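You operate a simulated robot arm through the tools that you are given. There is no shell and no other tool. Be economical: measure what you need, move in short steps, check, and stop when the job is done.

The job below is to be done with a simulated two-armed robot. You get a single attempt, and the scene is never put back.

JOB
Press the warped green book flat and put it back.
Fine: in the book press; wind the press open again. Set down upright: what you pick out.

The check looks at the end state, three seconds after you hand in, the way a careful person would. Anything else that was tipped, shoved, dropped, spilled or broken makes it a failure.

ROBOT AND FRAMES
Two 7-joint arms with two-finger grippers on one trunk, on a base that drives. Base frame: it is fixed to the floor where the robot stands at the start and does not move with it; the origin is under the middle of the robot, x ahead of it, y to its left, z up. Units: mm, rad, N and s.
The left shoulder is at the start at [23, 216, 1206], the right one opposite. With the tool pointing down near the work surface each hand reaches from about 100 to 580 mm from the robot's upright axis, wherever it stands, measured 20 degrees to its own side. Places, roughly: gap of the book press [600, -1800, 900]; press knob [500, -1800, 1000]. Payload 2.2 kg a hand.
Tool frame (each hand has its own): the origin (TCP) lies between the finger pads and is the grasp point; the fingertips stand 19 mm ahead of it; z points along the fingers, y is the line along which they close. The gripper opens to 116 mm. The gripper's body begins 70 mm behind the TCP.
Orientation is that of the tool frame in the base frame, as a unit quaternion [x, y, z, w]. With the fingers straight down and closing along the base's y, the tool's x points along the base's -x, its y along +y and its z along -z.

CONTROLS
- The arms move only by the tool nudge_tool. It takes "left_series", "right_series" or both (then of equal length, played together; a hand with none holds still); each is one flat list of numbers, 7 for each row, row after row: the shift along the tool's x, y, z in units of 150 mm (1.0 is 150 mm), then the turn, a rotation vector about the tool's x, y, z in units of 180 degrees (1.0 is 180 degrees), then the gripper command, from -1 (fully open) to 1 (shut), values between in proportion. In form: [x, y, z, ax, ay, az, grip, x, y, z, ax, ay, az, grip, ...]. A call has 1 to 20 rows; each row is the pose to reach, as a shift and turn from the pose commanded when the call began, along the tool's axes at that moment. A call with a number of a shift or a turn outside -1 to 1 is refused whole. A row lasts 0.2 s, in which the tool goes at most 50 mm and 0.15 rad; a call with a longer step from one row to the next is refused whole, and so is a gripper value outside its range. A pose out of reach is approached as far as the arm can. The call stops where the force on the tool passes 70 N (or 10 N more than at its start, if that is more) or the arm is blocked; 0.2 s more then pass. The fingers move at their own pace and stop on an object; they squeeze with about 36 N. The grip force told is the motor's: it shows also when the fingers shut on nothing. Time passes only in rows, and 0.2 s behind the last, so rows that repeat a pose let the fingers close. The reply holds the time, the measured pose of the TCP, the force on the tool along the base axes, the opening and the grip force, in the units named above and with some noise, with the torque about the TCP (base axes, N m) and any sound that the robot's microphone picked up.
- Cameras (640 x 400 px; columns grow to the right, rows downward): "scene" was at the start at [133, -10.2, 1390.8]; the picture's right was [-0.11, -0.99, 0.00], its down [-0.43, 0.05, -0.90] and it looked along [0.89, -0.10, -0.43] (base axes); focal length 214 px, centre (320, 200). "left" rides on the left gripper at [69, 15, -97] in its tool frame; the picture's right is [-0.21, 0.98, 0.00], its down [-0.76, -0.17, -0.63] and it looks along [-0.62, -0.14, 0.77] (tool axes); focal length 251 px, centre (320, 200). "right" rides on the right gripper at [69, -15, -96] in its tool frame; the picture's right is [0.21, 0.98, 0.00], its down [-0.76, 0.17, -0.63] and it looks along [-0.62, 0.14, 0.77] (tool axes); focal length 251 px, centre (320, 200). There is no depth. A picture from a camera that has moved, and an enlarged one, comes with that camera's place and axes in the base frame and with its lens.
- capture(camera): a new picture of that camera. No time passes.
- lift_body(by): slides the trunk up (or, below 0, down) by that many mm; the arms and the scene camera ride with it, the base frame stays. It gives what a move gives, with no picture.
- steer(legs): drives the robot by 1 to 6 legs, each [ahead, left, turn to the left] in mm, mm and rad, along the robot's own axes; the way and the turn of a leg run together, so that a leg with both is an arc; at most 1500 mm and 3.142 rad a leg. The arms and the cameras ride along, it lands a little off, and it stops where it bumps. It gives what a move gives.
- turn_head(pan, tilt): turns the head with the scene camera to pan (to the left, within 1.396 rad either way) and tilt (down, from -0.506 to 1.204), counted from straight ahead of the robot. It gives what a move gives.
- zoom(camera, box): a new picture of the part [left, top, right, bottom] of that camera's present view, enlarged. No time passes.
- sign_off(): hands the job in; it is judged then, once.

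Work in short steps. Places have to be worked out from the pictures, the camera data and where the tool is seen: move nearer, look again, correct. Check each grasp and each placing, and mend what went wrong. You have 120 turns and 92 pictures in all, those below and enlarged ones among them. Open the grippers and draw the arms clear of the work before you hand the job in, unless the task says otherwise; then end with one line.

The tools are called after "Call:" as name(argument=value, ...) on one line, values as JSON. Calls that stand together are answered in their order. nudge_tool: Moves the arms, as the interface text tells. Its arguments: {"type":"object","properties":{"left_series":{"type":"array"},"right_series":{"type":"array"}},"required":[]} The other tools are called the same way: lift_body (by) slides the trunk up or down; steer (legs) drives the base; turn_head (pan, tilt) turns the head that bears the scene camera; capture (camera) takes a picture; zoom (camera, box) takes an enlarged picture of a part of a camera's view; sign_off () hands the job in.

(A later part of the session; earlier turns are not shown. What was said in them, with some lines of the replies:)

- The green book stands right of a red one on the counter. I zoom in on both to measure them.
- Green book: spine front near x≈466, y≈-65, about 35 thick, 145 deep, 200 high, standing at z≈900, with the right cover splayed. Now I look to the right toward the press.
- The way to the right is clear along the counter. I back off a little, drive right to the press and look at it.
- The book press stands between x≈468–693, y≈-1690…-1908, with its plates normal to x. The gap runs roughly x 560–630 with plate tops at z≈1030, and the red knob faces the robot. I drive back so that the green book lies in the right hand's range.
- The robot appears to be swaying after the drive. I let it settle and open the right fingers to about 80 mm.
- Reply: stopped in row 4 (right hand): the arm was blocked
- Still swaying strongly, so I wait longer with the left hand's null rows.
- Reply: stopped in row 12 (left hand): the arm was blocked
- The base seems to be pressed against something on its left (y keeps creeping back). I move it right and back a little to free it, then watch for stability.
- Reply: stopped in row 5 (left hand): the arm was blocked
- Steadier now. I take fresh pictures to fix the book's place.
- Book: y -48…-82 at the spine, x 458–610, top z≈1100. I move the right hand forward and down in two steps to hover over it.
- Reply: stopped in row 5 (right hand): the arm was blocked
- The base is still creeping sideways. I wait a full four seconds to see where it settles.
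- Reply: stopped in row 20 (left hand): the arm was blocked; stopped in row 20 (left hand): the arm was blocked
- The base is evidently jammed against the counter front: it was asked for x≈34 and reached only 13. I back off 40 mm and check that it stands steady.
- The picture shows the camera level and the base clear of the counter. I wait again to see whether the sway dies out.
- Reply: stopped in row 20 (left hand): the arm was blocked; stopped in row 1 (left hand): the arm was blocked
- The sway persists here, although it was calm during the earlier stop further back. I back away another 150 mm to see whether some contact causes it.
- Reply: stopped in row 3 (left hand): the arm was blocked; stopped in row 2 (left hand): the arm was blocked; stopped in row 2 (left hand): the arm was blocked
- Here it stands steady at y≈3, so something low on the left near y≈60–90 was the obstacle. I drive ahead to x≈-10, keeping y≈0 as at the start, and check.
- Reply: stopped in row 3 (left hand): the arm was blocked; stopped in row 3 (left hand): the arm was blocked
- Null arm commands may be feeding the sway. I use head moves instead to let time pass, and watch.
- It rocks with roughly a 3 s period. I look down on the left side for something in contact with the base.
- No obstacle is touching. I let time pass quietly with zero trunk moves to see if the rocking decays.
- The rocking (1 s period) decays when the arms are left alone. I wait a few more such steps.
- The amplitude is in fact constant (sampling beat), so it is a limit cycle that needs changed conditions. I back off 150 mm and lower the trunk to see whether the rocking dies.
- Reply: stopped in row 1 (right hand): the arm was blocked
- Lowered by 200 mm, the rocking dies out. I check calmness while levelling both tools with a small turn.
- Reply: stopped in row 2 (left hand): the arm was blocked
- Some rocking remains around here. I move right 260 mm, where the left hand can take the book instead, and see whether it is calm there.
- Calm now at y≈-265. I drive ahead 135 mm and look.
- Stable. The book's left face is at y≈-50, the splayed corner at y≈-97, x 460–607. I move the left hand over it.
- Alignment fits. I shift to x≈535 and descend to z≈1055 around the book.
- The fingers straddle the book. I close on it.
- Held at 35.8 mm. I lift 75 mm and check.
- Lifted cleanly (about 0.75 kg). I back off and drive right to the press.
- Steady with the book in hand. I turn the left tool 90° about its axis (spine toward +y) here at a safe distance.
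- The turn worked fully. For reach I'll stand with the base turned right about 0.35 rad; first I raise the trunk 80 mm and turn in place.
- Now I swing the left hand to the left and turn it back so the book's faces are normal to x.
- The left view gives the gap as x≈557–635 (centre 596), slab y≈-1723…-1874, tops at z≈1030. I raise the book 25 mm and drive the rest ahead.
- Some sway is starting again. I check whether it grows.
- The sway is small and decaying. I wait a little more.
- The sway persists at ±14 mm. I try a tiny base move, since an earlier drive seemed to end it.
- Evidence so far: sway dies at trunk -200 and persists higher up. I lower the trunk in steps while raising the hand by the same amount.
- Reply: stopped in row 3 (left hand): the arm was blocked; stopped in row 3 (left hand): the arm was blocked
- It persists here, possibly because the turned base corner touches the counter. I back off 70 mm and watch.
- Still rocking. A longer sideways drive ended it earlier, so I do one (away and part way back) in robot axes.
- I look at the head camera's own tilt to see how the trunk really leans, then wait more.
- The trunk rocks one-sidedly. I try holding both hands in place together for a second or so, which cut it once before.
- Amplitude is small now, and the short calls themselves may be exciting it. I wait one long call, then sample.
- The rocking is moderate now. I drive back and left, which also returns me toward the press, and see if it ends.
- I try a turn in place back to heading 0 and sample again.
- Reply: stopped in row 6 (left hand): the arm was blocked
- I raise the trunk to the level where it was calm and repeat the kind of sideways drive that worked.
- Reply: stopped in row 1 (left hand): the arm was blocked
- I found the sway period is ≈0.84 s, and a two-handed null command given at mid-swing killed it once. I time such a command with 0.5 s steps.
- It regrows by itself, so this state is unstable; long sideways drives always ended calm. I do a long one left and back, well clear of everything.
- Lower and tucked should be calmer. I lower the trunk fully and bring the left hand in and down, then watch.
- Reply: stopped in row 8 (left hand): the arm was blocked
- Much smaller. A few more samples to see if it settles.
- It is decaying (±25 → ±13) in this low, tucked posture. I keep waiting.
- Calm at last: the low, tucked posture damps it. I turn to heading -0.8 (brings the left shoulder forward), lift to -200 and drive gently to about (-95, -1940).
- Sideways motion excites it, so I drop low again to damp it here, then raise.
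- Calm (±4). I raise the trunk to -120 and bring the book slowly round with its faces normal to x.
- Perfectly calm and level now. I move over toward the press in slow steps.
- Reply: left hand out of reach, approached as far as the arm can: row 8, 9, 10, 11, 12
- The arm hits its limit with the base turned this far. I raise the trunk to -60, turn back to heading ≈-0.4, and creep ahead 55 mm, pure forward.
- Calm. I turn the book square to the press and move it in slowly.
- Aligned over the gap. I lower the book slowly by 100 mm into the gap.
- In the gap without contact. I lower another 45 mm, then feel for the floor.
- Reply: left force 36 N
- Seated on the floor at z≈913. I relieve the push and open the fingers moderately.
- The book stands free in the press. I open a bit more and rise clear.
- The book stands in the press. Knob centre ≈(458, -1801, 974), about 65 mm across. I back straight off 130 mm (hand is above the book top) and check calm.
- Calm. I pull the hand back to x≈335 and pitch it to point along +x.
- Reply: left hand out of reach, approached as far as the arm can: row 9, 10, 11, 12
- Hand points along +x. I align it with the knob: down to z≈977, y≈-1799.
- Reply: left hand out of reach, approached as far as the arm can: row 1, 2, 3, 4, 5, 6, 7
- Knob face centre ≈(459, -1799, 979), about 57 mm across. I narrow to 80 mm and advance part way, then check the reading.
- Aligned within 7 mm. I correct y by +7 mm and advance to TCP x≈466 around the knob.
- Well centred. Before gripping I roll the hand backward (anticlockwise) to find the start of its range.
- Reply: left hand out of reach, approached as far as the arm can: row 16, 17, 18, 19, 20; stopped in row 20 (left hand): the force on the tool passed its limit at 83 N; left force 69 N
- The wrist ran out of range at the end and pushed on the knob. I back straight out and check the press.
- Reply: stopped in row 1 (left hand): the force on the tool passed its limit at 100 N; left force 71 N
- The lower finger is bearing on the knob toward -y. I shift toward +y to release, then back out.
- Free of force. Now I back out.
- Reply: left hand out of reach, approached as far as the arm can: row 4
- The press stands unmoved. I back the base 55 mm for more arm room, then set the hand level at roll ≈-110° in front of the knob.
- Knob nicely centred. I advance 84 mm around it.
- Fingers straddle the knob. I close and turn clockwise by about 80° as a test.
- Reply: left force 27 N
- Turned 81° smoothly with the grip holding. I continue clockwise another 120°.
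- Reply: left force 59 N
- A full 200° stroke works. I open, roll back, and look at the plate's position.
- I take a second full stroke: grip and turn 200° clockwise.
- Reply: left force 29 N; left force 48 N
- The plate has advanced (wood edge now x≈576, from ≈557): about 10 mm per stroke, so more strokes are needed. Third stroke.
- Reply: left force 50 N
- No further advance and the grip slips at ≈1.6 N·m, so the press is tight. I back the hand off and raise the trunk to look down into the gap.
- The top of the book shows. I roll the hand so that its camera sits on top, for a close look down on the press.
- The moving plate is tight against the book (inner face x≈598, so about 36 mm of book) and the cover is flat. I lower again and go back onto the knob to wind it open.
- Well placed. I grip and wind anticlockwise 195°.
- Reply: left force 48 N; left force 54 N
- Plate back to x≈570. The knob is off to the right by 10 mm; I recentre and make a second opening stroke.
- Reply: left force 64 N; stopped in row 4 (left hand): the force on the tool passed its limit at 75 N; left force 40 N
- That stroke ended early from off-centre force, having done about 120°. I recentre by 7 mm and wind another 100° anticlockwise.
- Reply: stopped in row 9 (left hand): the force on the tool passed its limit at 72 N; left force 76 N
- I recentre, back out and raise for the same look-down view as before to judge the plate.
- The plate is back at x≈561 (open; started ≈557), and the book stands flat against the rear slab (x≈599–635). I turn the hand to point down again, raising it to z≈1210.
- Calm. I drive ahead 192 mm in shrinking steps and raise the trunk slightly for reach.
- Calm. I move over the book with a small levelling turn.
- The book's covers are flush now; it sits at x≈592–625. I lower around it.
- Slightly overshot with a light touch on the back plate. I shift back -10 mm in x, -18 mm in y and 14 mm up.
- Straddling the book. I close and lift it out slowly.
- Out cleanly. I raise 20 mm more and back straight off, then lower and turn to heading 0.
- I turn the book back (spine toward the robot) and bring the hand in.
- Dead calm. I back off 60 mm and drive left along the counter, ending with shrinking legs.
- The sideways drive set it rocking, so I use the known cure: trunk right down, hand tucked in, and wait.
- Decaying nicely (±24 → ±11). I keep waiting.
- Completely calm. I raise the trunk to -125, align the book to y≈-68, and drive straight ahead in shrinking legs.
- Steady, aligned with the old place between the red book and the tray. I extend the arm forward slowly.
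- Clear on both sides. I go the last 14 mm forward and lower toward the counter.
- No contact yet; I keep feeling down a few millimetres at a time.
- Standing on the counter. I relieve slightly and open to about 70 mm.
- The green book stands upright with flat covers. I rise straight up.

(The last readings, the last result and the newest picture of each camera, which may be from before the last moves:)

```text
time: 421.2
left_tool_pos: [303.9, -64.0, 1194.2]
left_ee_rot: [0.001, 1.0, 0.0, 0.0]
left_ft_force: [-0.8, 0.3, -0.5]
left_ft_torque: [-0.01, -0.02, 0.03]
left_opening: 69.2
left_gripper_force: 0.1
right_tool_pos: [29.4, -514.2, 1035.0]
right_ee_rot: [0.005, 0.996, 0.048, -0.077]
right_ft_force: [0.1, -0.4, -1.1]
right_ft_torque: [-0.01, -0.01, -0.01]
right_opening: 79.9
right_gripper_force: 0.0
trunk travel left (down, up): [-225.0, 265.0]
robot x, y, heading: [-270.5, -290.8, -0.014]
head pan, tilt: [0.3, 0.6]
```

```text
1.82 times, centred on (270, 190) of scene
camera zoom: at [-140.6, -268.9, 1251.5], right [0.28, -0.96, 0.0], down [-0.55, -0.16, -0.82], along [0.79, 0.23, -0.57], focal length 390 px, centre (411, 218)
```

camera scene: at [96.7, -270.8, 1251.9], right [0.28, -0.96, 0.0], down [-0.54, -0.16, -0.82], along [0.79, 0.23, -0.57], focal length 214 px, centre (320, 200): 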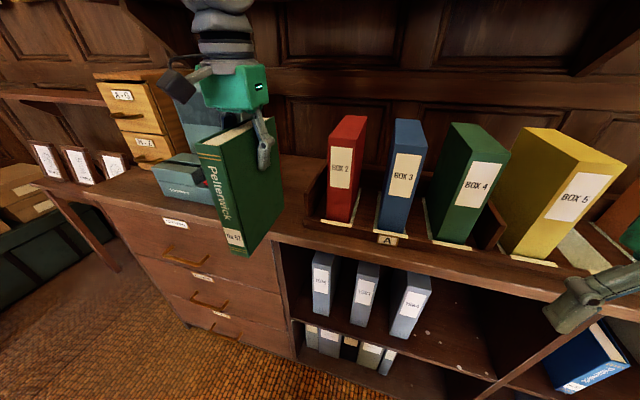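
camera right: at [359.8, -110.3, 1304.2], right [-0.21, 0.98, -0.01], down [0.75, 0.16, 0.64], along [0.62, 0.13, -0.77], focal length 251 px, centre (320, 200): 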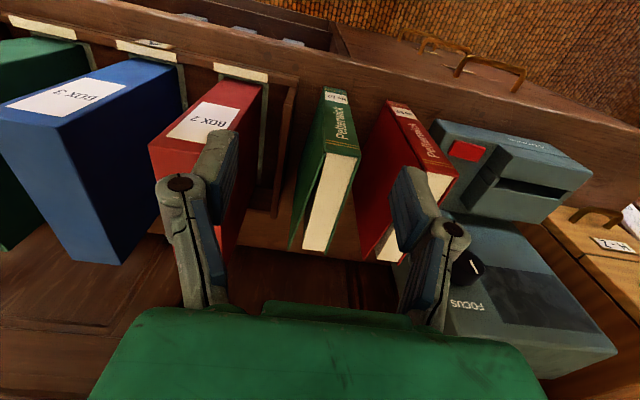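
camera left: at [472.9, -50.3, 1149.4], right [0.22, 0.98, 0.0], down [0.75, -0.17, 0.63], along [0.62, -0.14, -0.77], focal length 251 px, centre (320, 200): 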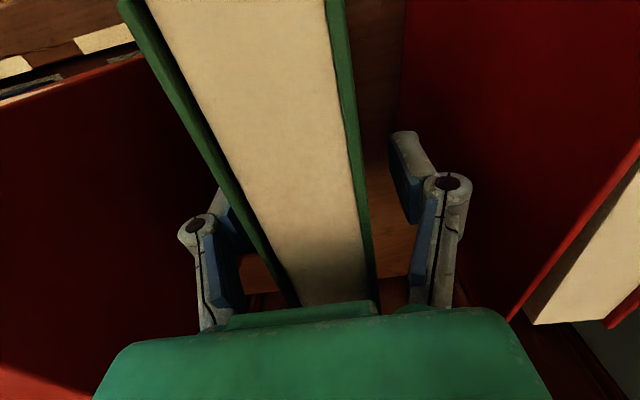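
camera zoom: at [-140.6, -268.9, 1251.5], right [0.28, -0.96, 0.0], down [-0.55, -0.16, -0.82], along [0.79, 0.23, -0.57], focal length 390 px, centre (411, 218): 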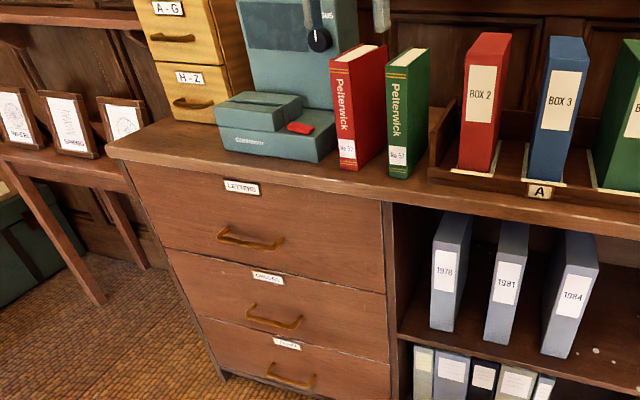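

The green book stands where it was, next to the red one. One close look at its cover.

Call:
zoom(camera="scene", box=[330, 90, 410, 180])

Call:
capture(camera="left")

```text
4.44 times, centred on (370, 135) of scene
camera zoom: at [-140.6, -268.9, 1251.5], right [0.28, -0.96, 0.0], down [-0.55, -0.16, -0.82], along [0.79, 0.23, -0.57], focal length 953 px, centre (98, 489)
```

zoom: 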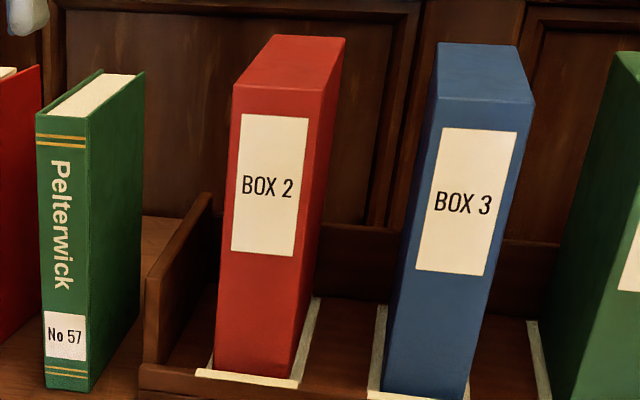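

```text
9 pictures are left
camera left: at [232.9, -47.1, 1289.8], right [0.22, 0.98, 0.0], down [0.75, -0.17, 0.63], along [0.62, -0.14, -0.77], focal length 251 px, centre (320, 200)
```

left: 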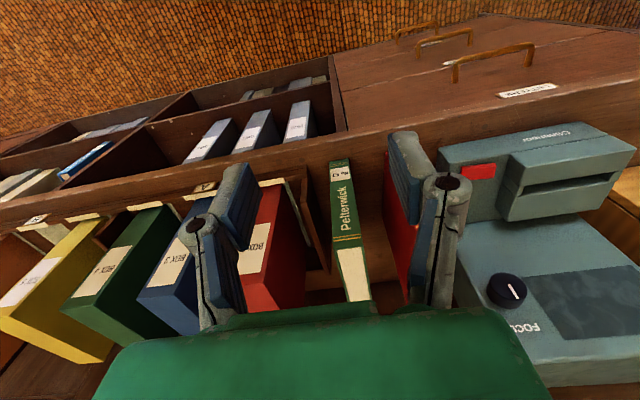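

The covers are flat and flush, the book stands upright in its place, and both hands are clear. I open the grippers fully and hand in.

Call:
nudge_tool(left_series=[0, 0, 0, 0, 0, 0, -1, 0, 0, 0, 0, 0, 0, -1], right_series=[0, 0, 0, 0, 0, 0, -1, 0, 0, 0, 0, 0, 0, -1])

Call:
sign_off()

```text
time: 421.9
left_tool_pos: [297.0, -64.5, 1197.9]
left_ee_rot: [0.001, 1.0, 0.0, 0.004]
left_ft_force: [0.3, -0.8, 0.2]
left_ft_torque: [-0.01, -0.03, 0.02]
left_opening: 115.9
left_gripper_force: 0.0
right_tool_pos: [24.2, -513.4, 1035.5]
right_ee_rot: [0.004, 0.996, 0.048, -0.079]
right_ft_force: [-0.7, -0.3, 0.4]
right_ft_torque: [0.02, 0.01, -0.02]
right_opening: 116.0
right_gripper_force: 0.1
trunk travel left (down, up): [-225.0, 265.0]
robot x, y, heading: [-269.0, -296.3, -0.012]
head pan, tilt: [0.3, 0.6]
```

```text
The job is handed in.
```

The green book is pressed flat and back upright in its place beside the red one, and the press is wound open to within about 4 mm of where it started.
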